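You operate a simulated robot arm through the tools that you are given. There is no shell and no other tool. Be economical: measure what you need, move in short steps, check, and stop when the job is done.

You run a simulated two-armed robot. Do the job below in one go: nothing can be reset, and whatever is moved stays where it is left.

JOB
On the yellow tray field, fold the yellow polishing cloth in half.
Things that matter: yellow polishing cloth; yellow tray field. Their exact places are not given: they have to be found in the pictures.

It is judged by the outcome, as a careful person would: the job done as asked, and still so three seconds after it is handed in. It fails if anything else is knocked over, pushed out of place, dropped, spilled or broken. Flat cloth is picked up by pressing the open fingertips on it (5 to 10 N) and closing them slowly along it; thin cloth reads only 2 to 8 mm in the jaws.

ROBOT AND FRAMES
Two 7-joint arms with two-finger parallel grippers on one trunk, on a base that drives. Base frame: it is fixed to the floor where the robot stands at the start and does not move with it; the origin is under the middle of the robot, x ahead of it, y to its left, z up. Lengths are in mm, angles in degrees, forces in N, time in s.
The left shoulder is at the start at [70, 134, 1076], the right one opposite. Places, roughly: yellow tray field [500, 0, 800]. Payload 1.57 kg a hand.
Tool frame (each hand has its own): the origin (TCP) lies between the finger pads and is the grasp point; the fingertips stand 30 mm ahead of it; z points along the fingers, y is the line along which they close. Largest opening 80 mm; finger width 17, thickness 12; the body of the gripper, 40 by 82 mm, starts 80 mm behind the TCP.
Orientation is told as [roll, pitch, yaw] about the base's x, y, z axes, in that order, counted from this pose: with the fingers straight down and closing along the base's y, the tool's x points along the base's -x, its y along +y and its z along -z.

CONTROLS
- The arms move only by the tool arm_command. It takes "left_rows", "right_rows" or both (then of equal length, played together; a hand with none holds still); each is a list of rows, each an object of numbers (a shift or turn left out is 0, a gripper value left out holds the last): "tx", "ty", "tz": the shift along the base's x, y, z in units of 150 mm (1.0 is 150 mm); "wx", "wy", "wz": the turn, a rotation vector about the base's x, y, z in units of 60 degrees (1.0 is 60 degrees); "fingers": the gripper command, from -1 (fully open) to 1 (shut), values between in proportion. In form: [{"tx": .., "ty": .., "tz": .., "wx": .., "wy": .., "wz": .., "fingers": ..}, ...]. A call has 1 to 20 rows; each row is the pose to reach, as a shift and turn from the pose commanded when the call began. A call with a number of a shift or a turn outside -1 to 1 is refused whole. Rows are played at 5 a second. More than 50 mm and 8.6 degrees between two rows, or a gripper value outside its range, and nothing of the call is played. A pose out of reach is approached as far as the arm can. The call stops where the force on the tool passes 40 N (or 10 N more than at its start, if that is more) or the arm is blocked; 0.2 s more then pass. The fingers move at their own pace (about 153 mm/s each) and stop on an object; they squeeze with about 39 N. The grip force told is the motor's: it shows also when the fingers shut on nothing. Time passes only in rows, and 0.2 s behind the last, so rows that repeat a pose let the fingers close. It gives the time, the measured TCP pose, the force on the tool (base axes), the opening and the grip force at its end, in the units of the frame above (readings bear some noise).
- Cameras (640 x 400 px; columns grow to the right, rows downward): "scene" is now at [131.6, -13.8, 1282.6]; the picture's right is [0.08, -1.00, 0.00], its down [-0.76, -0.06, -0.65] and it looks along [0.64, 0.05, -0.76] (base axes); focal length 288 px, centre (320, 200). "left" rides on the left gripper at [72, 7, -122] in its tool frame; the picture's right is [-0.09, 1.00, 0.00], its down [-0.84, -0.08, -0.54] and it looks along [-0.54, -0.05, 0.84] (tool axes); focal length 238 px, centre (320, 200). "right" rides on the right gripper at [72, -7, -122] in its tool frame; the picture's right is [0.09, 1.00, 0.00], its down [-0.84, 0.08, -0.54] and it looks along [-0.54, 0.05, 0.84] (tool axes); focal length 238 px, centre (320, 200).
- capture(camera): a new picture of that camera. The clock stands still meanwhile.
- raise_lower(by): slides the trunk up (or, below 0, down) by that many mm; the arms and the scene camera ride with it, the base frame stays. It gives what a move gives, with no picture.
- steer(legs): drives the robot by 1 to 6 legs, each [ahead, left, turn to the left] in mm, mm and degrees, along the robot's own axes; the way and the turn of a leg run together, so that a leg with both is an arc; at most 1500 mm and 180 degrees a leg. The arms and the cameras ride along, it lands a little off, and it stops where it bumps. It gives what a move gives.
- head_to(pan, tilt): turns the head with the scene camera to pan (to the left, within 86 degrees either way) and tilt (down, from -29 to 69), counted from straight ahead of the robot. It gives what a move gives.
- pixel_to_xyz(camera, pixels): there is no depth. For up to 12 entries [column, row, z] of the newest picture of that camera ("zoom" is the newest enlarged one), the place [x, y] in the base frame at which the ray of that pixel passes the height z, good to about 2 mm, but the place of the scene camera against the robot may be out by one fixed shift of up to 25 mm in any direction. The clock stands still meanwhile.
- enlarge(camera, box): a new picture of the part [left, top, right, bottom] of that camera's present view, enlarged. The clock stands still meanwhile.
- hand_in(): hands the job in; it is judged then, once.

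Go step by step. Measure first, check grasps and placings, and put right what went wrong. The budget is 80 turns and 62 pictures, counting those below and the enlarged ones. Unless the task says otherwise, let go and move clear before handing in, and close with one line.

The tools are called after "Emit:" as name(argument=value, ...) on one line, values as JSON. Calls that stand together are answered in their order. arm_command: Moves the arms, as the interface text tells. Its arguments: {"type":"object","properties":{"left_rows":{"type":"array","items":{"type":"object","properties":{"tx":{"type":"number"},"ty":{"type":"number"},"tz":{"type":"number"},"wx":{"type":"number"},"wy":{"type":"number"},"wz":{"type":"number"},"fingers":{"type":"number"}}}},"right_rows":{"type":"array","items":{"type":"object","properties":{"tx":{"type":"number"},"ty":{"type":"number"},"tz":{"type":"number"},"wx":{"type":"number"},"wy":{"type":"number"},"wz":{"type":"number"},"fingers":{"type":"number"}}}}},"required":[]} The other tools are called the same way: raise_lower (by) slides the trunk up or down; steer (legs) drives the base; head_to (pan, tilt) turns the head that bears the scene camera; capture (camera) takes a picture; pixel_to_xyz (camera, pixels) gives the place at which the rays of pixels pass given heights; enlarge (camera, box) takes an enlarged picture of a part of a camera's view; hand_in () hands the job in.

At the start:

```text
t: 0.0
left_position: [403.5, 198.6, 980.5]
left_tcp_rot: [-0.1, 0.0, 0.1]
left_force: [0.4, 0.1, -0.1]
left_gripper_width: 79.9
left_grip_force: 0.1
right_position: [436.3, -169.5, 992.0]
right_tcp_rot: [0.0, -0.1, 0.0]
right_force: [0.7, -0.4, 0.4]
right_gripper_width: 80.2
right_grip_force: 0.0
trunk travel left (down, up): [-650.0, 290.0]
robot x, y, heading: [-0.5, 0.7, 0.1]
head pan, tilt: [4.6, 49.8]
```

scene: 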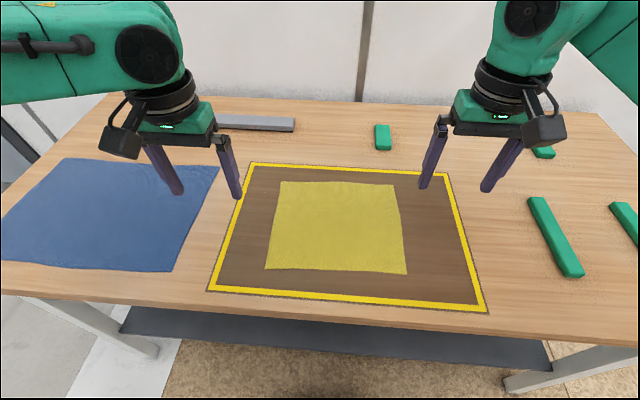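
right: 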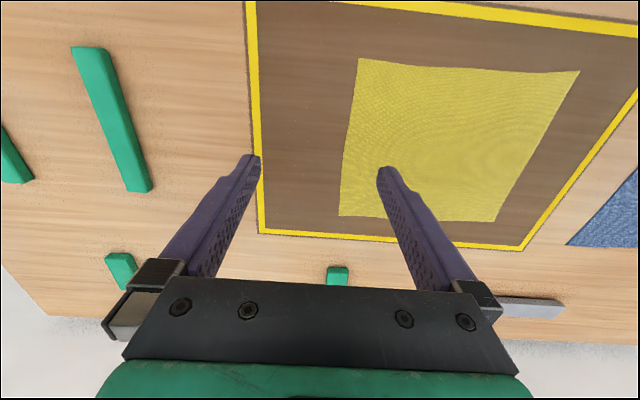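
left: 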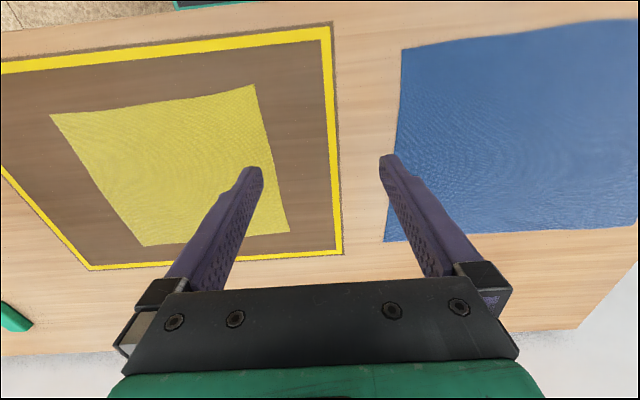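

The yellow cloth shows corners at scene pixels (281,181), (393,184), (407,274), (266,269). I measure these and the same corners from the hand cameras.

Emit:
pixel_to_xyz(camera="scene", pixels=[[281, 181, 750], [393, 184, 750], [407, 274, 750], [266, 269, 750], [250, 162, 750], [448, 172, 750], [487, 313, 750], [207, 290, 750]])

Emit:
pixel_to_xyz(camera="right", pixels=[[360, 58, 750], [580, 70, 750], [494, 221, 750], [338, 216, 750]])

Emit:
pixel_to_xyz(camera="left", pixels=[[50, 114, 750], [254, 85, 750], [290, 232, 750], [143, 246, 750]])

```text
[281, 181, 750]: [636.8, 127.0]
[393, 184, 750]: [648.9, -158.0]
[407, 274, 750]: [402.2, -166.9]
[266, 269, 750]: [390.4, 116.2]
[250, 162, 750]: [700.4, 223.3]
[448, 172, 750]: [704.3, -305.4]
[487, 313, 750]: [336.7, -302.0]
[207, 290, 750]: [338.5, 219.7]
```

```text
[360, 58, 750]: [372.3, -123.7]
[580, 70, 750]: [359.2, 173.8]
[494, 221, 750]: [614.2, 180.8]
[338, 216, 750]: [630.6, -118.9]
```

```text
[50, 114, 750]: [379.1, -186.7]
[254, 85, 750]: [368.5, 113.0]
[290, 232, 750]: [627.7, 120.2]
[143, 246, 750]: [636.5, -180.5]
```

The three cameras disagree at z=750 in a way that fits a surface at about z=800. I measure again at that height.

Emit:
pixel_to_xyz(camera="scene", pixels=[[281, 181, 800], [393, 184, 800], [407, 274, 800], [266, 269, 800], [250, 162, 800], [448, 172, 800], [487, 313, 800], [207, 290, 800]])

Emit:
pixel_to_xyz(camera="right", pixels=[[360, 58, 800], [580, 70, 800], [494, 221, 800], [338, 216, 800]])

Emit:
pixel_to_xyz(camera="left", pixels=[[50, 114, 800], [254, 85, 800], [290, 232, 800], [143, 246, 800]])

```text
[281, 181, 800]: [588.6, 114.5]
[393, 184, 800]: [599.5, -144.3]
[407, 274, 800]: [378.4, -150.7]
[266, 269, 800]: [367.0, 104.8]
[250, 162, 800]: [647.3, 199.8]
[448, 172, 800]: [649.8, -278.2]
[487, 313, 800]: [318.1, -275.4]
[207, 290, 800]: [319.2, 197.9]
```

```text
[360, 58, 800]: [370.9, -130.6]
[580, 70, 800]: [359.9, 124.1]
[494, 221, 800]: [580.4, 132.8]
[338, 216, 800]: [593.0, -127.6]
```

```text
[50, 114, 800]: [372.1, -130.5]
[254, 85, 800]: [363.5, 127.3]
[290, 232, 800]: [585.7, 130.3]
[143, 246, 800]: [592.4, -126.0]
```

At z=800 the views agree: the cloth corners are near-right (371,-130), near-left (362,126), far-left (583,131) and far-right (593,-127), roughly 257 x 222 mm. I plan to fold the far edge onto the near edge with both hands. First I test in the air whether the placing pose, tilted 45 degrees, can be reached.

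Emit:
arm_command(left_rows=[{"tx": -0.065, "ty": -0.11, "tz": -0.11, "wy": -0.125, "fingers": 0.3}, {"tx": -0.13, "ty": -0.22, "tz": -0.22, "wy": -0.25}, {"tx": -0.195, "ty": -0.33, "tz": -0.33, "wy": -0.375}, {"tx": -0.26, "ty": -0.44, "tz": -0.44, "wy": -0.5}, {"tx": -0.325, "ty": -0.55, "tz": -0.55, "wy": -0.625}, {"tx": -0.39, "ty": -0.66, "tz": -0.66, "wy": -0.75}], right_rows=[{"tx": -0.092, "ty": 0.078, "tz": -0.124, "wy": -0.125, "fingers": 0.3}, {"tx": -0.184, "ty": 0.156, "tz": -0.248, "wy": -0.25}, {"tx": -0.276, "ty": 0.234, "tz": -0.372, "wy": -0.375}, {"tx": -0.368, "ty": 0.312, "tz": -0.496, "wy": -0.5}, {"tx": -0.46, "ty": 0.39, "tz": -0.62, "wy": -0.625}, {"tx": -0.552, "ty": 0.468, "tz": -0.744, "wy": -0.75}])

```text
t: 1.4
left_position: [465.8, 94.1, 987.8]
left_tcp_rot: [0.6, -39.2, -0.5]
left_force: [0.3, -0.6, -0.3]
left_gripper_width: 28.0
left_grip_force: 0.0
left hand out of reach, approached as far as the arm can: row 3, 4, 5, 6
right_position: [365.3, -102.6, 895.0]
right_tcp_rot: [0.7, -38.8, 0.7]
right_force: [0.5, -0.4, -0.3]
right_gripper_width: 28.0
right_grip_force: 0.1
right hand out of reach, approached as far as the arm can: row 6
trunk travel left (down, up): [-650.0, 290.0]
robot x, y, heading: [3.5, 2.2, -0.1]
head pan, tilt: [4.6, 49.8]
```

The 45 degree tilt is at the edge of reach (the left arm stopped short), so I will use a smaller tilt. I go back to upright hands now and move toward the far edge.

Emit:
arm_command(left_rows=[{"tx": 0.166, "tz": 0.1, "wy": 0.125}, {"tx": 0.333, "tz": 0.2, "wy": 0.25}, {"tx": 0.5, "tz": 0.2, "wy": 0.375}, {"tx": 0.666, "tz": 0.2, "wy": 0.5}, {"tx": 0.833, "tz": 0.2, "wy": 0.625}, {"tx": 1.0, "tz": 0.2, "wy": 0.75}, {"tx": 1.0, "tz": 0.2, "wy": 0.75}], right_rows=[{"tx": 0.166, "tz": 0.1, "wy": 0.125}, {"tx": 0.333, "tz": 0.2, "wy": 0.25}, {"tx": 0.5, "tz": 0.2, "wy": 0.375}, {"tx": 0.666, "tz": 0.2, "wy": 0.5}, {"tx": 0.833, "tz": 0.2, "wy": 0.625}, {"tx": 1.0, "tz": 0.2, "wy": 0.75}, {"tx": 1.0, "tz": 0.2, "wy": 0.75}])

```text
t: 3.0
left_position: [507.2, 161.5, 999.7]
left_tcp_rot: [0.1, 5.7, -0.3]
left_force: [-0.2, 0.2, 0.3]
left_gripper_width: 28.0
left_grip_force: 0.1
left hand out of reach, approached as far as the arm can: row 3, 4, 5, 6, 7
right_position: [515.7, -101.7, 925.7]
right_tcp_rot: [1.3, 6.1, 0.7]
right_force: [-1.2, -0.1, -1.0]
right_gripper_width: 28.0
right_grip_force: 0.0
trunk travel left (down, up): [-650.0, 290.0]
robot x, y, heading: [-0.2, 0.0, -0.2]
head pan, tilt: [4.6, 49.8]
```

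Commands start from the pose the arm really reached: left (507,161,1000), right (516,-102,926), each about 6 degrees off level. I level them and hover over the far corners.

Emit:
arm_command(left_rows=[{"tx": 0.0, "ty": -0.1, "tz": -0.2, "wy": -0.05}, {"tx": 0.1, "ty": -0.2, "tz": -0.4, "wy": -0.095}, {"tx": 0.25, "ty": -0.3, "tz": -0.6, "wy": -0.095}, {"tx": 0.4, "ty": -0.4, "tz": -0.8, "wy": -0.095}, {"tx": 0.48, "ty": -0.423, "tz": -0.867, "wy": -0.095}, {"tx": 0.48, "ty": -0.423, "tz": -0.867, "wy": -0.095}], right_rows=[{"tx": 0.0, "tz": -0.1, "wy": -0.05, "wx": -0.02, "wz": -0.01}, {"tx": 0.1, "tz": -0.2, "wy": -0.1, "wx": -0.02, "wz": -0.01}, {"tx": 0.25, "ty": 0.02, "tz": -0.3, "wy": -0.1, "wx": -0.02, "wz": -0.01}, {"tx": 0.4, "ty": 0.03, "tz": -0.35, "wy": -0.1, "wx": -0.02, "wz": -0.01}, {"tx": 0.48, "ty": 0.03, "tz": -0.37, "wy": -0.1, "wx": -0.02, "wz": -0.01}, {"tx": 0.48, "ty": 0.03, "tz": -0.37, "wy": -0.1, "wx": -0.02, "wz": -0.01}])

Emit:
capture(camera="left")

Emit:
capture(camera="right")

Emit:
capture(camera="scene")

```text
t: 4.4
left_position: [516.6, 145.5, 888.0]
left_tcp_rot: [0.3, -0.2, -0.3]
left_force: [-0.4, -0.6, -0.7]
left_gripper_width: 28.3
left_grip_force: 0.0
left hand out of reach, approached as far as the arm can: row 2, 3, 4, 5, 6
right_position: [585.3, -97.5, 872.7]
right_tcp_rot: [-0.2, 0.1, 0.0]
right_force: [-0.3, -0.3, 0.1]
right_gripper_width: 28.1
right_grip_force: 0.1
trunk travel left (down, up): [-650.0, 290.0]
robot x, y, heading: [0.6, 0.6, -0.0]
head pan, tilt: [4.6, 49.8]
```

```text
58 pictures are left
```

left: 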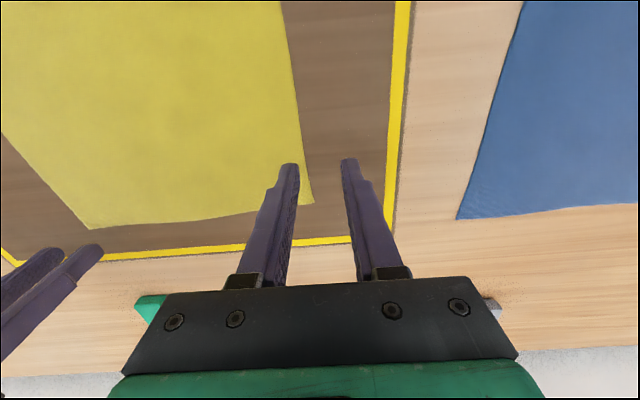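

```text
57 pictures are left
```

right: 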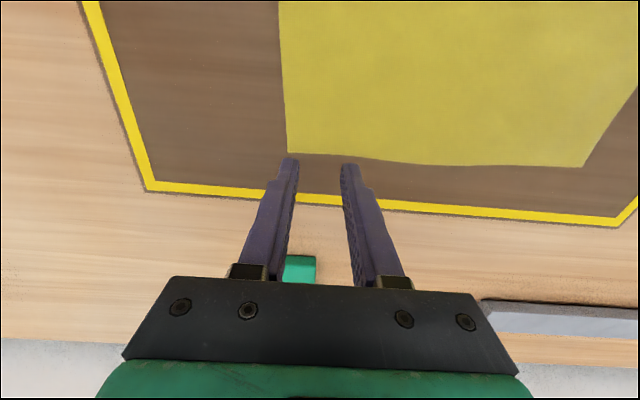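

```text
56 pictures are left
```

scene: 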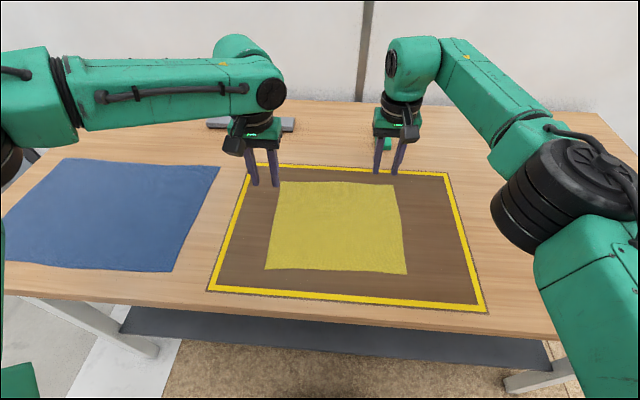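

The right hand is in place at (585,-97,873), but the left stalled at (517,145,888), probably at a joint limit after the tilt test. I take it back toward its start pose and see if it recovers.

Emit:
arm_command(left_rows=[{"tx": -0.1, "ty": 0.1, "tz": 0.2}, {"tx": -0.3, "ty": 0.2, "tz": 0.35}, {"tx": -0.5, "ty": 0.3, "tz": 0.5}, {"tx": -0.75, "ty": 0.355, "tz": 0.617}, {"tx": -0.75, "ty": 0.355, "tz": 0.617}])

Emit:
arm_command(left_rows=[{"tx": 0.1, "tz": -0.1}, {"tx": 0.2, "ty": -0.1, "tz": -0.2}, {"tx": 0.35, "ty": -0.2, "tz": -0.3}, {"tx": 0.5, "ty": -0.3, "tz": -0.4}, {"tx": 0.7, "ty": -0.4, "tz": -0.5}, {"tx": 0.9, "ty": -0.5, "tz": -0.5}, {"tx": 1.0, "ty": -0.66, "tz": -0.5}, {"tx": 1.0, "ty": -0.66, "tz": -0.5}])

Emit:
capture(camera="scene")

```text
t: 5.6
left_position: [403.2, 201.3, 980.8]
left_tcp_rot: [0.3, 0.1, -0.2]
left_force: [0.0, 0.4, -0.2]
left_gripper_width: 27.9
left_grip_force: 0.2
right_position: [587.5, -97.2, 870.6]
right_tcp_rot: [-0.1, 0.2, 0.0]
right_force: [0.3, -0.4, 0.2]
right_gripper_width: 28.1
right_grip_force: 0.0
trunk travel left (down, up): [-650.0, 290.0]
robot x, y, heading: [2.1, -0.2, -0.3]
head pan, tilt: [4.6, 49.8]
```

```text
t: 7.4
left_position: [514.7, 135.0, 913.2]
left_tcp_rot: [0.2, 0.0, -0.3]
left_force: [0.1, -0.4, 0.0]
left_gripper_width: 27.7
left_grip_force: 0.0
left hand out of reach, approached as far as the arm can: row 6, 7, 8
right_position: [586.3, -97.6, 871.0]
right_tcp_rot: [-0.2, 0.0, -0.1]
right_force: [0.8, 0.4, 0.6]
right_gripper_width: 27.9
right_grip_force: 0.0
trunk travel left (down, up): [-650.0, 290.0]
robot x, y, heading: [-1.3, 0.9, 0.2]
head pan, tilt: [4.6, 49.8]
```

```text
55 pictures are left
```

scene: 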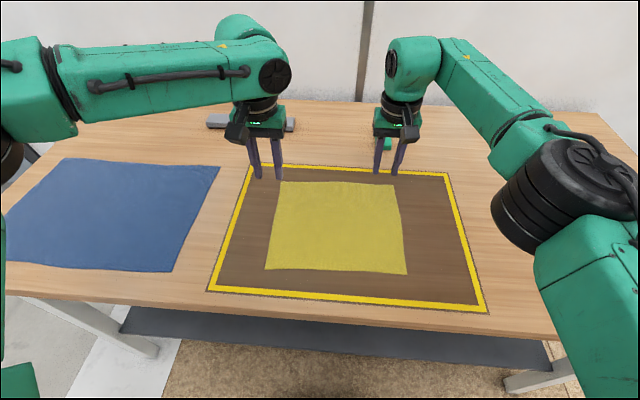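

The left arm stalls at the same place, with its forearm coming in from wide left and seemingly a wrist limit in the way. I try turning that hand clockwise by 30 degrees and advancing again.

Emit:
arm_command(left_rows=[{"wz": -0.125}, {"wz": -0.25}, {"wz": -0.375}, {"wz": -0.5}, {"tx": 0.1, "ty": -0.05, "wz": -0.5}, {"tx": 0.2, "ty": -0.1, "wz": -0.5}, {"tx": 0.3, "ty": -0.15, "wz": -0.5}, {"tx": 0.4, "ty": -0.2, "wz": -0.5}, {"tx": 0.4, "ty": -0.2, "wz": -0.5}])

```text
t: 9.4
left_position: [519.5, 142.7, 916.0]
left_tcp_rot: [0.3, -0.1, -30.3]
left_force: [-0.5, 0.1, 0.4]
left_gripper_width: 27.9
left_grip_force: 0.0
left hand out of reach, approached as far as the arm can: row 5, 6, 7, 8, 9
right_position: [586.0, -96.7, 871.1]
right_tcp_rot: [-0.1, 0.1, -0.1]
right_force: [0.0, 0.1, 0.4]
right_gripper_width: 28.0
right_grip_force: 0.0
trunk travel left (down, up): [-650.0, 290.0]
robot x, y, heading: [4.5, 0.3, 0.2]
head pan, tilt: [4.6, 49.8]
```

Yaw made no difference. I turn it back, drop lower while near the body, and go out along the left hand's own preferred direction (20 degrees).

Emit:
arm_command(left_rows=[{"tx": -0.2, "ty": 0.1, "wz": 0.125}, {"tx": -0.4, "ty": 0.2, "wz": 0.25}, {"tx": -0.6, "ty": 0.3, "wz": 0.375}, {"tx": -0.8, "ty": 0.4, "wz": 0.5}, {"tx": -1.0, "ty": 0.4, "tz": -0.1, "wz": 0.5}, {"tx": -1.0, "ty": 0.2, "tz": -0.3, "wz": 0.5}, {"tx": -1.0, "ty": 0.0, "tz": -0.3, "wz": 0.5}, {"tx": -1.0, "ty": 0.0, "tz": -0.3, "wz": 0.5}])

Emit:
arm_command(left_rows=[{"tx": 0.2}, {"tx": 0.4}, {"tx": 0.6}, {"tx": 0.8}, {"tx": 1.0}, {"tx": 1.0}])

Emit:
arm_command(left_rows=[{"tx": 0.1}, {"tx": 0.2}, {"tx": 0.3}, {"tx": 0.4}, {"tx": 0.4}])

Emit:
capture(camera="scene")

```text
t: 11.2
left_position: [369.3, 143.2, 873.0]
left_tcp_rot: [0.3, 0.0, -0.3]
left_force: [-1.1, 1.2, 0.6]
left_gripper_width: 28.0
left_grip_force: 0.1
right_position: [585.6, -95.9, 871.8]
right_tcp_rot: [-0.2, 0.1, -0.1]
right_force: [0.7, 0.2, 0.7]
right_gripper_width: 28.1
right_grip_force: 0.1
trunk travel left (down, up): [-650.0, 290.0]
robot x, y, heading: [-0.2, -0.1, -0.1]
head pan, tilt: [4.6, 49.8]
```

```text
t: 12.6
left_position: [513.2, 147.4, 875.8]
left_tcp_rot: [0.2, -0.2, -0.3]
left_force: [1.2, -0.1, 0.4]
left_gripper_width: 28.1
left_grip_force: 0.0
left hand out of reach, approached as far as the arm can: row 5, 6
right_position: [586.6, -97.5, 871.0]
right_tcp_rot: [-0.1, 0.1, -0.1]
right_force: [-0.6, 0.2, 0.1]
right_gripper_width: 27.9
right_grip_force: 0.0
trunk travel left (down, up): [-650.0, 290.0]
robot x, y, heading: [-0.1, 2.1, -0.0]
head pan, tilt: [4.6, 49.8]
```

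```text
t: 13.8
left_position: [529.6, 167.1, 883.7]
left_tcp_rot: [0.3, -0.1, -0.3]
left_force: [0.0, 0.4, 0.9]
left_gripper_width: 28.1
left_grip_force: 0.1
left hand out of reach, approached as far as the arm can: row 1, 2, 3, 4, 5
right_position: [584.7, -98.1, 870.5]
right_tcp_rot: [-0.2, 0.0, -0.1]
right_force: [-0.1, -0.4, 1.1]
right_gripper_width: 28.1
right_grip_force: 0.0
trunk travel left (down, up): [-650.0, 290.0]
robot x, y, heading: [1.0, 1.1, -0.0]
head pan, tilt: [4.6, 49.8]
```

```text
54 pictures are left
```

scene: 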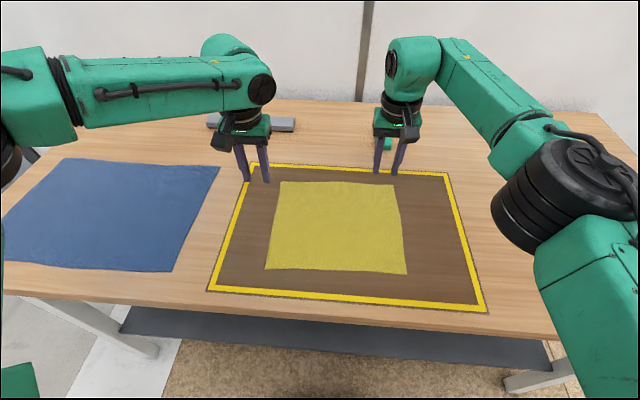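

The limit lets the hand slide further out to the left. I go left and out first, then sweep inward along the far edge.

Emit:
arm_command(left_rows=[{"ty": 0.2}, {"ty": 0.4}, {"tx": 0.1, "ty": 0.5}, {"tx": 0.25, "ty": 0.5}, {"tx": 0.4, "ty": 0.4}, {"tx": 0.4, "ty": 0.3}, {"tx": 0.4, "ty": 0.3}])

Emit:
arm_command(left_rows=[{"ty": -0.15}, {"ty": -0.3}, {"ty": -0.45}, {"ty": -0.6}, {"ty": -0.75}, {"ty": -0.75}])

```text
t: 15.4
left_position: [557.9, 226.8, 889.8]
left_tcp_rot: [0.2, -0.1, -0.4]
left_force: [-0.4, 0.4, 0.4]
left_gripper_width: 28.0
left_grip_force: 0.1
left hand out of reach, approached as far as the arm can: row 4, 5, 6, 7
right_position: [586.4, -96.8, 870.7]
right_tcp_rot: [-0.1, 0.1, -0.2]
right_force: [0.1, 0.2, 0.2]
right_gripper_width: 28.2
right_grip_force: 0.1
trunk travel left (down, up): [-650.0, 290.0]
robot x, y, heading: [-5.5, -0.9, -0.1]
head pan, tilt: [4.6, 49.8]
```

```text
t: 16.8
left_position: [517.0, 143.1, 897.9]
left_tcp_rot: [0.3, -0.2, -0.3]
left_force: [-0.2, -0.1, -0.5]
left_gripper_width: 27.8
left_grip_force: 0.1
left hand out of reach, approached as far as the arm can: row 1, 2, 3, 4, 5, 6
right_position: [586.3, -97.1, 871.0]
right_tcp_rot: [-0.1, 0.1, -0.1]
right_force: [0.0, -0.4, 0.0]
right_gripper_width: 27.9
right_grip_force: 0.2
trunk travel left (down, up): [-650.0, 290.0]
robot x, y, heading: [-0.8, 1.9, 0.1]
head pan, tilt: [4.6, 49.8]
```

The left hand is held on the same limit curve again. I look at the left arm with the head to understand how its elbow lies.

Emit:
head_to(pan=45, tilt=35)

Emit:
capture(camera="scene")

Emit:
head_to(pan=-40, tilt=35)

Emit:
capture(camera="scene")

Emit:
head_to(pan=0, tilt=69)

Emit:
capture(camera="scene")

```text
t: 17.9
left_position: [516.9, 142.0, 898.6]
left_tcp_rot: [0.2, 0.0, -0.3]
left_force: [-1.4, -0.3, 0.3]
left_gripper_width: 27.9
left_grip_force: 0.0
right_position: [586.2, -97.2, 870.8]
right_tcp_rot: [-0.2, 0.2, -0.1]
right_force: [0.8, -0.2, -0.1]
right_gripper_width: 28.1
right_grip_force: 0.1
trunk travel left (down, up): [-650.0, 290.0]
robot x, y, heading: [-0.3, 1.1, 0.1]
head pan, tilt: [45.0, 35.0]
```

```text
53 pictures are left
```

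scene: 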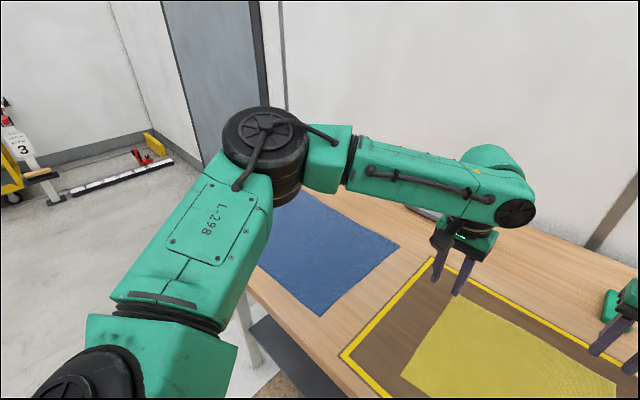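

```text
t: 19.5
left_position: [516.1, 143.5, 897.5]
left_tcp_rot: [0.3, -0.1, -0.2]
left_force: [-0.6, 0.3, 0.0]
left_gripper_width: 28.2
left_grip_force: 0.1
right_position: [585.2, -97.7, 871.5]
right_tcp_rot: [-0.2, 0.1, -0.1]
right_force: [0.1, 0.0, 0.0]
right_gripper_width: 28.3
right_grip_force: 0.1
trunk travel left (down, up): [-650.0, 290.0]
robot x, y, heading: [-4.3, 1.5, -0.0]
head pan, tilt: [-40.0, 35.0]
```

```text
52 pictures are left
```

scene: 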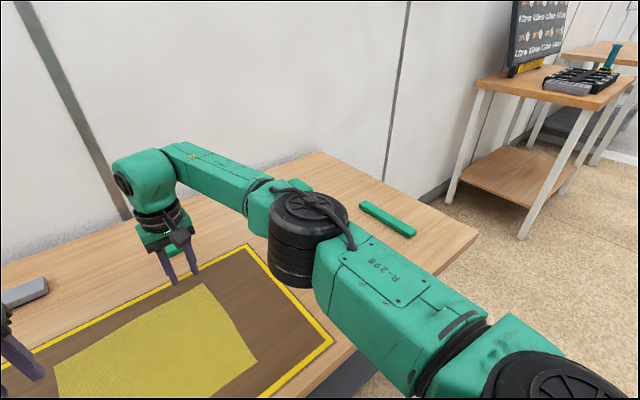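

```text
t: 20.5
left_position: [516.6, 143.1, 896.8]
left_tcp_rot: [0.2, -0.1, -0.3]
left_force: [-0.2, -0.1, 0.2]
left_gripper_width: 27.9
left_grip_force: 0.0
right_position: [585.3, -97.1, 871.4]
right_tcp_rot: [-0.2, 0.0, -0.2]
right_force: [-0.1, -0.7, 0.1]
right_gripper_width: 28.0
right_grip_force: 0.0
trunk travel left (down, up): [-650.0, 290.0]
robot x, y, heading: [3.1, 3.4, -0.1]
head pan, tilt: [0.0, 68.8]
```

```text
51 pictures are left
```

scene: 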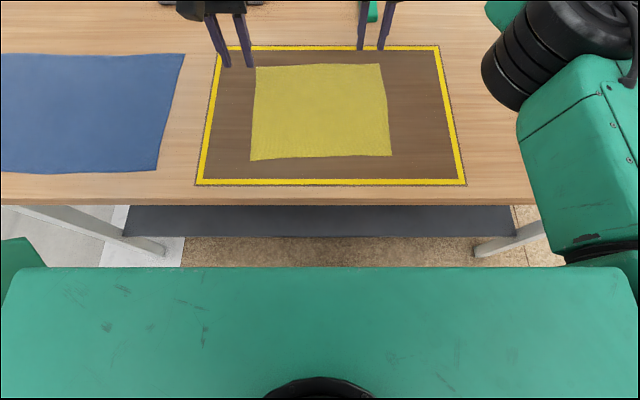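

The table underside has clear space, and the left elbow is simply flared out further than the right one. I try the opposite yaw (+30 degrees) while advancing from a slightly retracted pose.

Emit:
arm_command(left_rows=[{"tx": -0.2, "wz": 0.125}, {"tx": -0.2, "wz": 0.25}, {"tx": -0.2, "wz": 0.375}, {"tx": -0.2, "wz": 0.5}, {"tx": 0.0, "wz": 0.5}, {"tx": 0.15, "wz": 0.5}, {"tx": 0.3, "wz": 0.5}, {"tx": 0.4, "wz": 0.5}, {"tx": 0.4, "wz": 0.5}])

```text
t: 22.5
left_position: [531.7, 164.2, 903.5]
left_tcp_rot: [0.2, 0.0, 29.8]
left_force: [-0.3, 0.4, 0.7]
left_gripper_width: 28.2
left_grip_force: 0.1
left hand out of reach, approached as far as the arm can: row 6, 7, 8, 9
right_position: [585.7, -97.5, 871.4]
right_tcp_rot: [0.0, 0.1, -0.1]
right_force: [0.3, 0.0, 0.0]
right_gripper_width: 27.6
right_grip_force: 0.0
trunk travel left (down, up): [-650.0, 290.0]
robot x, y, heading: [1.8, 0.0, -0.1]
head pan, tilt: [0.0, 68.8]
```

Yaw is not the limit, but the blocked hand keeps drifting upward, so lower shoulders may help. I raise both hands, then lower the trunk by 100 mm and try again.

Emit:
arm_command(left_rows=[{"tx": -0.2, "tz": 0.15, "wz": -0.125}, {"tx": -0.3, "tz": 0.3, "wz": -0.25}, {"tx": -0.3, "tz": 0.45, "wz": -0.375}, {"tx": -0.3, "tz": 0.6, "wz": -0.5}, {"tx": -0.3, "tz": 0.6, "wz": -0.5}], right_rows=[{"tz": 0.2}, {"tz": 0.4}, {"tz": 0.6}, {"tz": 0.75}, {"tz": 0.75}])

Emit:
raise_lower(by=-100)

Emit:
arm_command(left_rows=[{"tx": 0.15, "ty": -0.1}, {"tx": 0.3, "ty": -0.2}, {"tx": 0.45, "ty": -0.3}, {"tx": 0.6, "ty": -0.4}, {"tx": 0.6, "ty": -0.4}])

```text
t: 23.7
left_position: [487.2, 162.2, 995.9]
left_tcp_rot: [0.4, 0.1, -0.4]
left_force: [0.8, -1.1, -0.6]
left_gripper_width: 28.3
left_grip_force: 0.0
right_position: [583.9, -93.0, 981.9]
right_tcp_rot: [-0.2, 0.3, 0.2]
right_force: [-0.1, 0.1, 0.9]
right_gripper_width: 28.0
right_grip_force: 0.0
right hand out of reach, approached as far as the arm can: row 4, 5
trunk travel left (down, up): [-650.0, 290.0]
robot x, y, heading: [2.0, -0.9, 0.0]
head pan, tilt: [0.0, 68.8]
```

```text
t: 25.1
left_position: [486.2, 163.7, 895.2]
left_tcp_rot: [0.4, 0.0, -0.3]
left_force: [-0.6, -0.3, 0.5]
left_gripper_width: 28.1
left_grip_force: 0.0
right_position: [584.2, -94.3, 882.4]
right_tcp_rot: [-0.2, 0.2, 0.2]
right_force: [0.6, 0.6, -0.7]
right_gripper_width: 27.9
right_grip_force: 0.1
trunk travel left (down, up): [-550.0, 390.0]
robot x, y, heading: [1.0, 1.4, -0.1]
head pan, tilt: [0.0, 68.8]
```

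```text
t: 26.3
left_position: [518.6, 143.8, 885.5]
left_tcp_rot: [0.2, -0.1, -0.4]
left_force: [-1.0, 0.4, 0.5]
left_gripper_width: 28.1
left_grip_force: 0.0
left hand out of reach, approached as far as the arm can: row 2, 3, 4, 5
right_position: [582.4, -92.4, 883.0]
right_tcp_rot: [-0.3, 0.2, 0.2]
right_force: [-0.5, 0.1, 0.1]
right_gripper_width: 27.9
right_grip_force: 0.0
trunk travel left (down, up): [-550.0, 390.0]
robot x, y, heading: [-1.3, 1.1, -0.0]
head pan, tilt: [0.0, 68.8]
```

The limit in x,y is the same at any height: the upper arm sits at its inner azimuth limit and the forearm swings about the elbow. Turning the base a little to the right moves the target into the left arm's range, so I restore the trunk and turn by -12 degrees.

Emit:
raise_lower(by=100)

Emit:
steer(legs=[[0, 0, -12]])

```text
t: 27.6
left_position: [519.7, 143.9, 984.9]
left_tcp_rot: [0.2, 0.0, -0.3]
left_force: [0.8, -0.6, -1.3]
left_gripper_width: 28.2
left_grip_force: 0.0
right_position: [583.7, -92.8, 983.7]
right_tcp_rot: [-0.3, 0.2, 0.2]
right_force: [0.8, 1.3, -0.1]
right_gripper_width: 27.9
right_grip_force: 0.1
trunk travel left (down, up): [-650.0, 290.0]
robot x, y, heading: [2.1, -0.9, -0.0]
head pan, tilt: [0.0, 68.8]
```

```text
t: 28.8
left_position: [537.7, 33.0, 985.6]
left_tcp_rot: [0.3, 0.1, -12.3]
left_force: [-0.2, 0.2, -0.3]
left_gripper_width: 28.0
left_grip_force: 0.1
right_position: [552.1, -211.4, 982.7]
right_tcp_rot: [-0.2, 0.2, -11.8]
right_force: [-0.6, 0.2, -0.8]
right_gripper_width: 28.1
right_grip_force: 0.1
trunk travel left (down, up): [-650.0, 290.0]
robot x, y, heading: [3.3, 1.6, -12.1]
head pan, tilt: [0.0, 68.8]
```

The turn landed at -12.1 degrees. Now I take both hands to the hover points above the far corners.

Emit:
arm_command(left_rows=[{"tx": 0.0, "ty": 0.15, "tz": -0.1, "wz": 0.1}, {"tx": 0.05, "ty": 0.3, "tz": -0.3, "wz": 0.2}, {"tx": 0.12, "ty": 0.43, "tz": -0.5, "wz": 0.2}, {"tx": 0.2, "ty": 0.43, "tz": -0.7, "wz": 0.2}, {"tx": 0.27, "ty": 0.43, "tz": -0.77, "wz": 0.2}, {"tx": 0.27, "ty": 0.43, "tz": -0.77, "wz": 0.2}], right_rows=[{"tx": 0.0, "ty": 0.1, "tz": -0.15, "wz": 0.1}, {"tx": 0.05, "ty": 0.25, "tz": -0.3, "wz": 0.2}, {"tx": 0.1, "ty": 0.4, "tz": -0.5, "wz": 0.2}, {"tx": 0.2, "ty": 0.6, "tz": -0.7, "wz": 0.2}, {"tx": 0.24, "ty": 0.76, "tz": -0.75, "wz": 0.2}, {"tx": 0.24, "ty": 0.76, "tz": -0.75, "wz": 0.2}])

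```text
t: 30.2
left_position: [578.5, 101.3, 870.1]
left_tcp_rot: [0.2, -0.2, -0.3]
left_force: [0.5, 0.7, 0.4]
left_gripper_width: 28.0
left_grip_force: 0.0
right_position: [553.1, -97.5, 877.4]
right_tcp_rot: [-0.4, 0.2, 0.3]
right_force: [-0.5, -0.8, 0.0]
right_gripper_width: 27.9
right_grip_force: 0.2
right hand out of reach, approached as far as the arm can: row 2, 3, 4, 5, 6
trunk travel left (down, up): [-650.0, 290.0]
robot x, y, heading: [-3.0, -1.4, -11.6]
head pan, tilt: [0.0, 68.8]
```

The left hand now reaches (578,101), while the right is 35 mm short in x. I drive ahead 50 mm, well within the gap to the table, and reposition.

Emit:
steer(legs=[[50, 0, 0]])

```text
t: 31.1
left_position: [626.1, 88.5, 872.5]
left_tcp_rot: [0.3, 0.0, -0.3]
left_force: [-0.1, -0.7, -0.4]
left_gripper_width: 28.1
left_grip_force: 0.1
right_position: [600.7, -109.6, 878.1]
right_tcp_rot: [-0.2, 0.1, 0.3]
right_force: [-0.4, 0.4, -0.3]
right_gripper_width: 28.0
right_grip_force: 0.2
trunk travel left (down, up): [-650.0, 290.0]
robot x, y, heading: [50.2, -13.7, -12.2]
head pan, tilt: [0.0, 68.8]
```

Both hands are past the edge with room to spare. I move to just above the corners and look from the hand cameras.

Emit:
arm_command(left_rows=[{"tx": -0.15, "ty": 0.04, "tz": -0.08}, {"tx": -0.315, "ty": 0.077, "tz": -0.15}, {"tx": -0.315, "ty": 0.077, "tz": -0.15}], right_rows=[{"tx": -0.04, "ty": 0.04, "tz": -0.1}, {"tx": -0.085, "ty": 0.07, "tz": -0.187}, {"tx": -0.085, "ty": 0.07, "tz": -0.187}])

Emit:
enlarge(camera="left", box=[200, 80, 440, 280])

Emit:
enlarge(camera="right", box=[200, 80, 440, 280])

```text
t: 31.9
left_position: [580.4, 100.5, 848.1]
left_tcp_rot: [0.1, 0.0, -0.1]
left_force: [-0.2, 0.2, 0.2]
left_gripper_width: 28.2
left_grip_force: 0.0
right_position: [589.4, -101.0, 849.2]
right_tcp_rot: [-0.2, 0.1, 0.3]
right_force: [-0.1, 0.4, 0.0]
right_gripper_width: 28.2
right_grip_force: 0.0
trunk travel left (down, up): [-650.0, 290.0]
robot x, y, heading: [50.9, -11.5, -11.8]
head pan, tilt: [0.0, 68.8]
```

```text
2.00 times, centred on (320, 180) of left
```

zoom: 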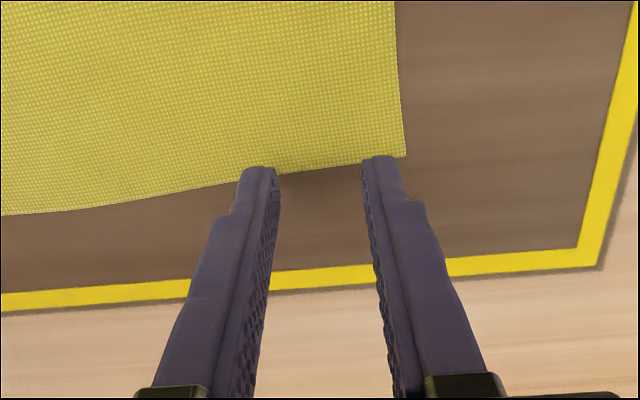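

```text
2.00 times, centred on (320, 180) of right
```

zoom: 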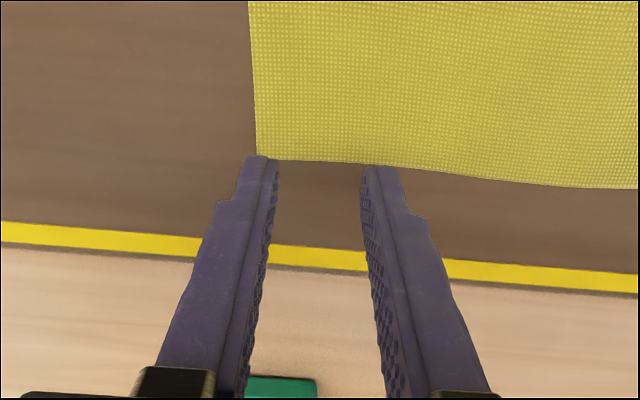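

The fingertips stand right at the far edge. I measure the right-hand edge in the enlarged picture, corner (258,157) and edge (370,164), before pressing down.

Emit:
pixel_to_xyz(camera="zoom", pixels=[[258, 158, 800], [370, 164, 800], [480, 178, 800], [260, 156, 819], [370, 166, 819]])

Emit:
pixel_to_xyz(camera="left", pixels=[[353, 158, 800], [304, 167, 800], [260, 178, 800]])

```text
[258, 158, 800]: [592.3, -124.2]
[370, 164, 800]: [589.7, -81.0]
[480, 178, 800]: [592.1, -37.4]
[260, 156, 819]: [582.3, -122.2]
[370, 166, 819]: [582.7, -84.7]
```

```text
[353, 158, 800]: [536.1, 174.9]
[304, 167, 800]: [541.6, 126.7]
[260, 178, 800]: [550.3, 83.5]
```

The right edge is at x≈590 and the left edge at x≈581, so I shift both hands 5 mm in over the cloth and the right one 4 mm inward. Then I go down slowly toward contact.

Emit:
arm_command(left_rows=[{"tx": -0.035, "tz": -0.03}, {"tx": -0.035, "tz": -0.06}, {"tx": -0.035, "tz": -0.09}, {"tx": -0.035, "tz": -0.115}, {"tx": -0.035, "tz": -0.115}], right_rows=[{"tx": -0.035, "ty": 0.027, "tz": -0.03}, {"tx": -0.035, "ty": 0.027, "tz": -0.06}, {"tx": -0.035, "ty": 0.027, "tz": -0.09}, {"tx": -0.035, "ty": 0.027, "tz": -0.12}, {"tx": -0.035, "ty": 0.027, "tz": -0.12}])

```text
t: 33.1
left_position: [573.8, 99.4, 830.7]
left_tcp_rot: [0.1, -0.2, -0.3]
left_force: [-1.3, -0.1, 1.5]
left_gripper_width: 28.0
left_grip_force: 0.2
right_position: [583.8, -95.7, 831.5]
right_tcp_rot: [-0.2, 0.2, 0.2]
right_force: [0.7, 0.3, 0.1]
right_gripper_width: 28.0
right_grip_force: 0.1
trunk travel left (down, up): [-650.0, 290.0]
robot x, y, heading: [51.4, -10.6, -11.8]
head pan, tilt: [0.0, 68.8]
```

Both hands are about at contact. I press down another 2 mm and read the force.

Emit:
arm_command(left_rows=[{"tz": -0.007}, {"tz": -0.013}, {"tz": -0.013}], right_rows=[{"tz": -0.007}, {"tz": -0.013}, {"tz": -0.013}])

```text
t: 33.9
left_position: [573.2, 99.2, 831.3]
left_tcp_rot: [0.2, -0.3, -0.2]
left_force: [1.5, 1.5, 10.2]
left_gripper_width: 27.2
left_grip_force: 0.0
right_position: [583.4, -95.0, 831.6]
right_tcp_rot: [-0.2, 0.0, 0.3]
right_force: [0.6, -1.1, 5.7]
right_gripper_width: 27.5
right_grip_force: 0.1
trunk travel left (down, up): [-650.0, 290.0]
robot x, y, heading: [46.3, -6.1, -11.9]
head pan, tilt: [0.0, 68.8]
```

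The pressing forces are 10 N left and 5.7 N right. Now I close the fingers slowly along the cloth.

Emit:
arm_command(left_rows=[{"fingers": 0.36}, {"fingers": 0.42}, {"fingers": 0.48}, {"fingers": 0.54}, {"fingers": 0.6}, {"fingers": 0.66}, {"fingers": 0.72}, {"fingers": 0.78}, {"fingers": 0.84}, {"fingers": 0.9}, {"fingers": 0.95}, {"fingers": 1.0}, {"fingers": 1.0}, {"fingers": 1.0}], right_rows=[{"tz": -0.003, "fingers": 0.36}, {"tz": -0.003, "fingers": 0.42}, {"tz": -0.003, "fingers": 0.48}, {"tz": -0.003, "fingers": 0.54}, {"tz": -0.003, "fingers": 0.6}, {"tz": -0.003, "fingers": 0.66}, {"tz": -0.003, "fingers": 0.72}, {"tz": -0.003, "fingers": 0.78}, {"tz": -0.003, "fingers": 0.84}, {"tz": -0.003, "fingers": 0.9}, {"tz": -0.003, "fingers": 0.95}, {"tz": -0.003, "fingers": 1.0}, {"tz": -0.003, "fingers": 1.0}, {"tz": -0.003, "fingers": 1.0}])

Emit:
capture(camera="left")

Emit:
capture(camera="right")

```text
t: 36.9
left_position: [572.7, 99.3, 829.9]
left_tcp_rot: [0.2, -0.4, -0.4]
left_force: [0.6, -14.6, 2.7]
left_gripper_width: 1.9
left_grip_force: 23.7
right_position: [582.4, -93.5, 832.0]
right_tcp_rot: [-0.1, 0.1, 0.4]
right_force: [-0.1, 12.4, 19.5]
right_gripper_width: 1.8
right_grip_force: 23.8
trunk travel left (down, up): [-650.0, 290.0]
robot x, y, heading: [50.1, -10.6, -11.7]
head pan, tilt: [0.0, 68.8]
```

```text
48 pictures are left
```

left: 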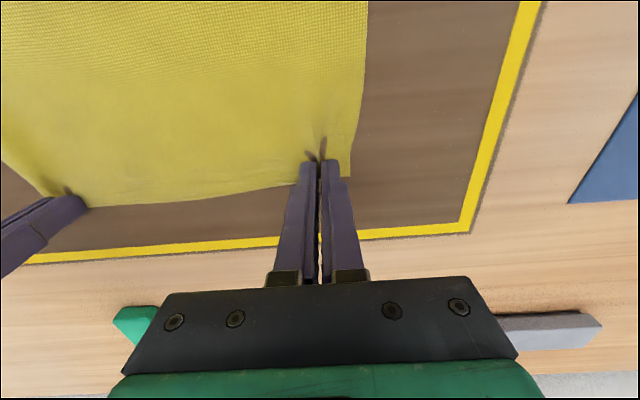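

```text
47 pictures are left
```

right: 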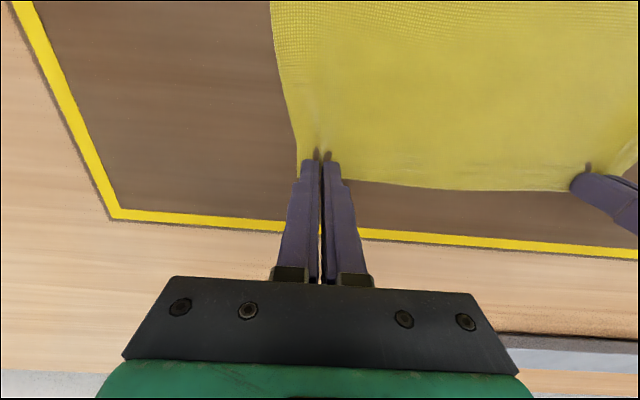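

Both jaws read about 1.9 mm with cloth bunched between the tips. I lift 30 mm, easing the hands 4 mm inward to relieve the tension, and check the grip.

Emit:
arm_command(left_rows=[{"ty": -0.03, "tz": 0.05}, {"ty": -0.03, "tz": 0.12}, {"ty": -0.03, "tz": 0.2}, {"ty": -0.03, "tz": 0.2}], right_rows=[{"ty": 0.03, "tz": 0.05}, {"ty": 0.03, "tz": 0.12}, {"ty": 0.03, "tz": 0.2}, {"ty": 0.03, "tz": 0.2}])

Emit:
head_to(pan=12, tilt=55)

Emit:
capture(camera="scene")

```text
t: 37.9
left_position: [574.5, 95.5, 859.4]
left_tcp_rot: [0.4, 0.0, -0.1]
left_force: [-0.7, -0.7, -0.2]
left_gripper_width: 1.7
left_grip_force: 23.7
right_position: [584.5, -90.8, 857.4]
right_tcp_rot: [-0.3, 0.3, 0.3]
right_force: [0.4, 1.7, -0.3]
right_gripper_width: 1.7
right_grip_force: 23.6
trunk travel left (down, up): [-650.0, 290.0]
robot x, y, heading: [48.7, -8.8, -11.6]
head pan, tilt: [0.0, 68.8]
```

```text
t: 38.6
left_position: [574.0, 95.5, 860.0]
left_tcp_rot: [0.2, -0.1, -0.3]
left_force: [0.7, -0.3, 0.0]
left_gripper_width: 1.8
left_grip_force: 23.2
right_position: [585.2, -90.5, 859.3]
right_tcp_rot: [-0.1, 0.2, 0.3]
right_force: [-0.6, 0.4, 0.0]
right_gripper_width: 1.8
right_grip_force: 23.5
trunk travel left (down, up): [-650.0, 290.0]
robot x, y, heading: [51.2, -9.9, -11.9]
head pan, tilt: [12.0, 55.0]
```

```text
46 pictures are left
```

scene: 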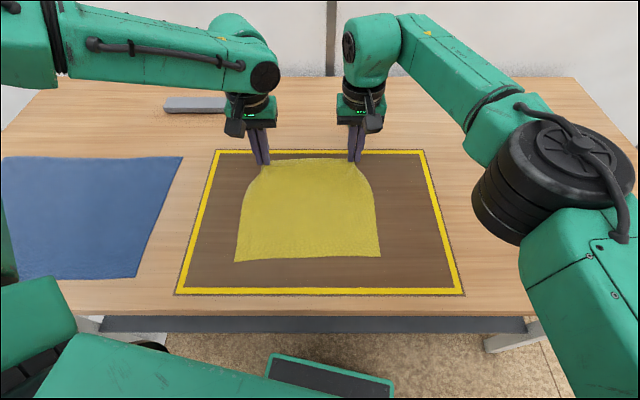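

Both corners are held and the cloth hangs cleanly from the fingers, near corners at scene (235,262) and (379,257). I now carry the far edge over in an arc, first part.

Emit:
arm_command(left_rows=[{"tx": -0.05, "tz": 0.1}, {"tx": -0.113, "tz": 0.2}, {"tx": -0.213, "tz": 0.29}, {"tx": -0.313, "tz": 0.367}, {"tx": -0.413, "tz": 0.41}, {"tx": -0.513, "tz": 0.433}, {"tx": -0.613, "tz": 0.437}, {"tx": -0.713, "tz": 0.433}, {"tx": -0.813, "tz": 0.417}, {"tx": -0.913, "tz": 0.387}, {"tx": -0.96, "tz": 0.36}, {"tx": -1.0, "tz": 0.347}], right_rows=[{"tx": -0.05, "tz": 0.1}, {"tx": -0.113, "tz": 0.2}, {"tx": -0.213, "tz": 0.29}, {"tx": -0.313, "tz": 0.367}, {"tx": -0.413, "tz": 0.41}, {"tx": -0.513, "tz": 0.433}, {"tx": -0.613, "tz": 0.437}, {"tx": -0.713, "tz": 0.433}, {"tx": -0.813, "tz": 0.417}, {"tx": -0.913, "tz": 0.387}, {"tx": -0.96, "tz": 0.36}, {"tx": -1.0, "tz": 0.347}])

Emit:
capture(camera="scene")

```text
t: 41.2
left_position: [424.2, 94.5, 911.5]
left_tcp_rot: [0.2, -0.1, -0.2]
left_force: [-0.5, -0.1, -0.4]
left_gripper_width: 2.0
left_grip_force: 23.4
right_position: [432.2, -91.3, 911.2]
right_tcp_rot: [-0.2, 0.2, 0.2]
right_force: [-0.9, 0.9, 0.1]
right_gripper_width: 1.7
right_grip_force: 23.4
trunk travel left (down, up): [-650.0, 290.0]
robot x, y, heading: [44.9, -9.3, -11.8]
head pan, tilt: [12.0, 55.0]
```

```text
45 pictures are left
```

scene: 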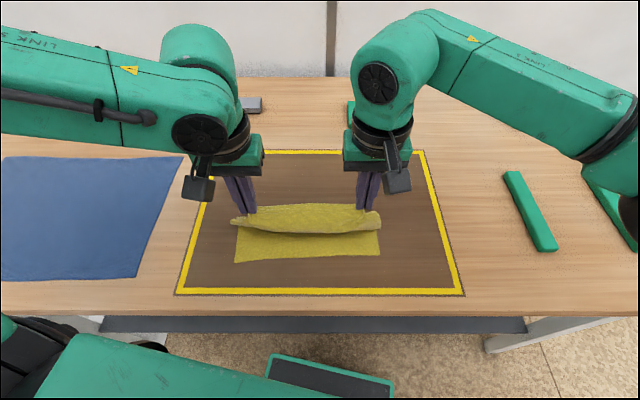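

The cloth is folding over neatly, with the near half flat and undisturbed. I finish the arc down to the near edge.

Emit:
arm_command(left_rows=[{"tx": -0.06, "tz": -0.05}, {"tx": -0.113, "tz": -0.113}, {"tx": -0.17, "tz": -0.19}, {"tx": -0.213, "tz": -0.267}, {"tx": -0.26, "tz": -0.34}, {"tx": -0.3, "tz": -0.413}, {"tx": -0.34, "tz": -0.48}, {"tx": -0.367, "tz": -0.525}, {"tx": -0.367, "tz": -0.525}], right_rows=[{"tx": -0.06, "tz": -0.05}, {"tx": -0.113, "tz": -0.113}, {"tx": -0.17, "tz": -0.19}, {"tx": -0.213, "tz": -0.267}, {"tx": -0.26, "tz": -0.34}, {"tx": -0.3, "tz": -0.413}, {"tx": -0.34, "tz": -0.48}, {"tx": -0.367, "tz": -0.525}, {"tx": -0.367, "tz": -0.525}])

Emit:
capture(camera="scene")

Emit:
capture(camera="left")

Emit:
capture(camera="right")

```text
t: 43.2
left_position: [412.0, 78.4, 832.5]
left_tcp_rot: [0.2, -0.4, -0.4]
left_force: [3.2, 5.1, 31.6]
left_gripper_width: 1.8
left_grip_force: 23.5
left hand out of reach, approached as far as the arm can: row 3, 4, 5, 6, 7, 8, 9
right_position: [378.6, -91.2, 835.5]
right_tcp_rot: [-0.2, 0.0, 0.2]
right_force: [-0.1, -0.5, 1.6]
right_gripper_width: 1.6
right_grip_force: 23.5
trunk travel left (down, up): [-650.0, 290.0]
robot x, y, heading: [48.9, -11.8, -11.9]
head pan, tilt: [12.0, 55.0]
```

```text
44 pictures are left
```

scene: 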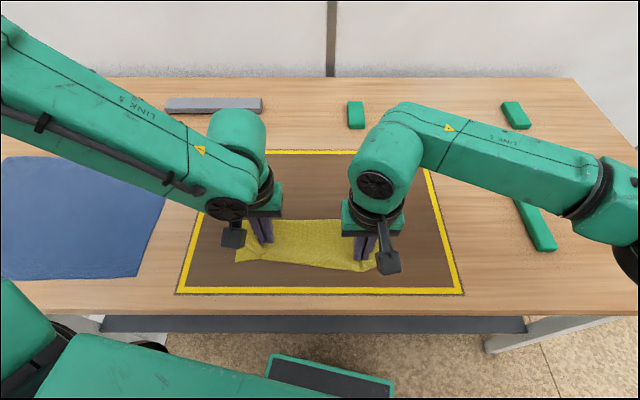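

```text
43 pictures are left
```

left: 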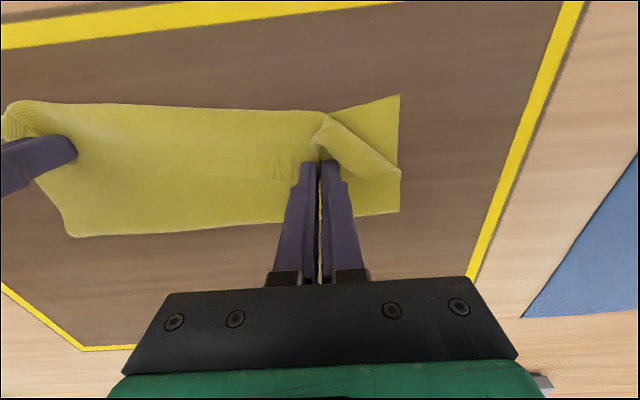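

```text
42 pictures are left
```

right: 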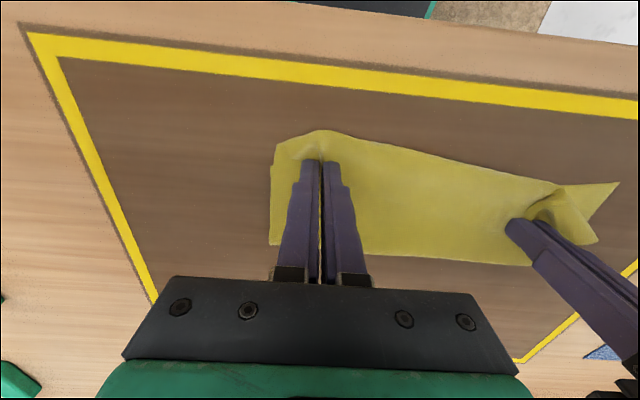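

The right corner is placed well at (379,-91), but the left hand stopped short at (412,78) against its near reach limit, still gripping. I lift the left a bit, release and raise the right, and then back the base up about 48 mm, which carries the left hand just where it has to go.

Emit:
arm_command(left_rows=[{"tz": 0.07}, {"tz": 0.14}, {"tz": 0.2}, {"tz": 0.2}, {"tz": 0.2}, {"tz": 0.2}, {"tz": 0.2}, {"tz": 0.2}], right_rows=[{"tz": -0.01, "fingers": 1.0}, {"tz": -0.01, "fingers": 0.85}, {"tz": -0.01, "fingers": 0.7}, {"tz": -0.01, "fingers": 0.6}, {"tz": 0.05, "fingers": 0.6}, {"tz": 0.2, "fingers": 0.6}, {"tz": 0.4, "fingers": 0.6}, {"tz": 0.5, "fingers": 0.6}])

Emit:
capture(camera="right")

```text
t: 45.0
left_position: [412.8, 79.1, 859.2]
left_tcp_rot: [0.2, -0.1, -0.2]
left_force: [0.7, -0.5, -0.8]
left_gripper_width: 1.9
left_grip_force: 23.4
right_position: [380.8, -89.8, 907.4]
right_tcp_rot: [-0.1, 0.2, 0.3]
right_force: [-0.8, -0.1, -0.2]
right_gripper_width: 15.9
right_grip_force: 0.2
trunk travel left (down, up): [-650.0, 290.0]
robot x, y, heading: [50.1, -13.3, -11.9]
head pan, tilt: [12.0, 55.0]
```

```text
41 pictures are left
```

right: 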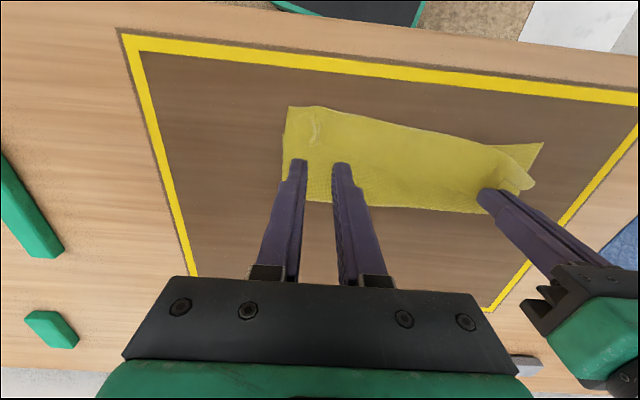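

The right corner relaxed neatly onto the near corner beneath it. Now I back the base by 47 mm to bring the left corner over.

Emit:
steer(legs=[[-47, 0, 0]])

Emit:
capture(camera="right")

Emit:
capture(camera="left")

```text
t: 46.0
left_position: [369.1, 88.6, 858.0]
left_tcp_rot: [0.4, 0.0, -0.2]
left_force: [-0.4, 0.7, -0.3]
left_gripper_width: 1.8
left_grip_force: 23.1
right_position: [336.4, -80.2, 906.3]
right_tcp_rot: [-0.1, 0.2, 0.3]
right_force: [0.1, 0.5, -0.1]
right_gripper_width: 15.8
right_grip_force: 0.1
trunk travel left (down, up): [-650.0, 290.0]
robot x, y, heading: [5.7, 4.5, -11.9]
head pan, tilt: [12.0, 55.0]
```

```text
40 pictures are left
```

right: 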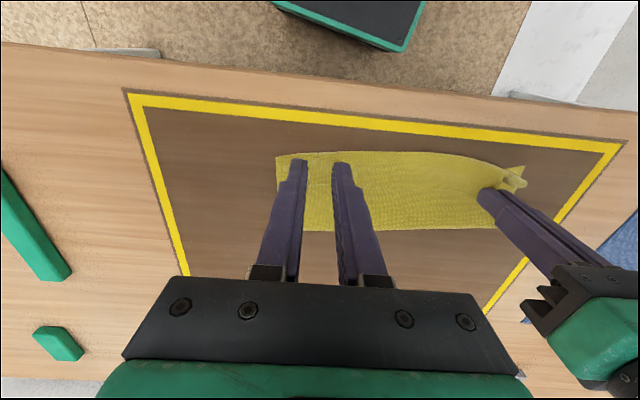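

```text
39 pictures are left
```

left: 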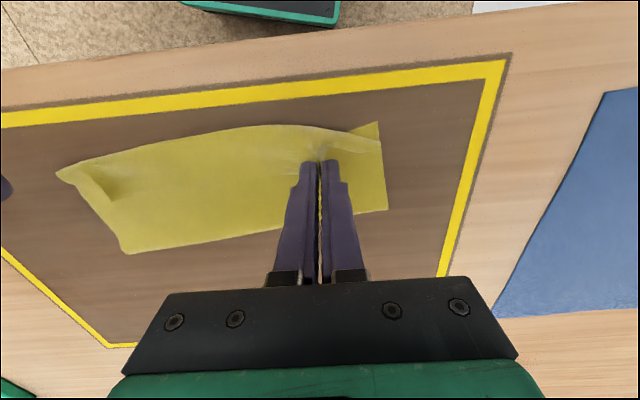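

The left pinch is now over the near edge, at (369,89). I move it 7 mm outward and lower it to the cloth, then open and rise.

Emit:
arm_command(left_rows=[{"tx": -0.01, "ty": 0.02, "tz": -0.05}, {"tx": -0.01, "ty": 0.045, "tz": -0.11}, {"tx": -0.01, "ty": 0.045, "tz": -0.165}, {"tx": -0.01, "ty": 0.045, "tz": -0.165}])

Emit:
capture(camera="left")

```text
t: 47.0
left_position: [369.3, 95.5, 835.1]
left_tcp_rot: [0.3, 0.1, -0.1]
left_force: [-0.4, -1.0, -0.4]
left_gripper_width: 2.0
left_grip_force: 23.5
left hand out of reach, approached as far as the arm can: row 2, 3, 4
right_position: [335.3, -81.1, 907.0]
right_tcp_rot: [-0.3, 0.1, 0.3]
right_force: [-0.4, 0.1, 0.0]
right_gripper_width: 16.2
right_grip_force: 0.0
trunk travel left (down, up): [-650.0, 290.0]
robot x, y, heading: [5.1, -4.4, -11.8]
head pan, tilt: [12.0, 55.0]
```

```text
38 pictures are left
```

left: 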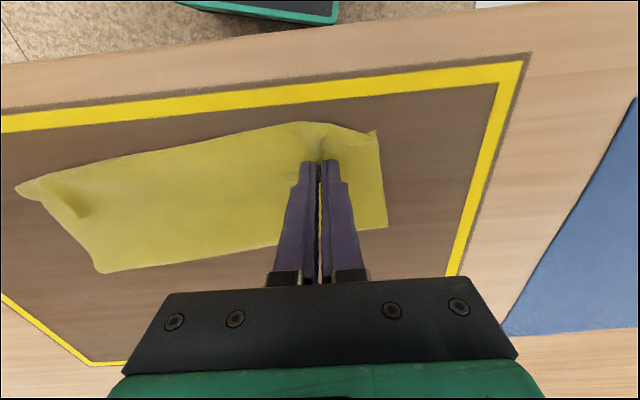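

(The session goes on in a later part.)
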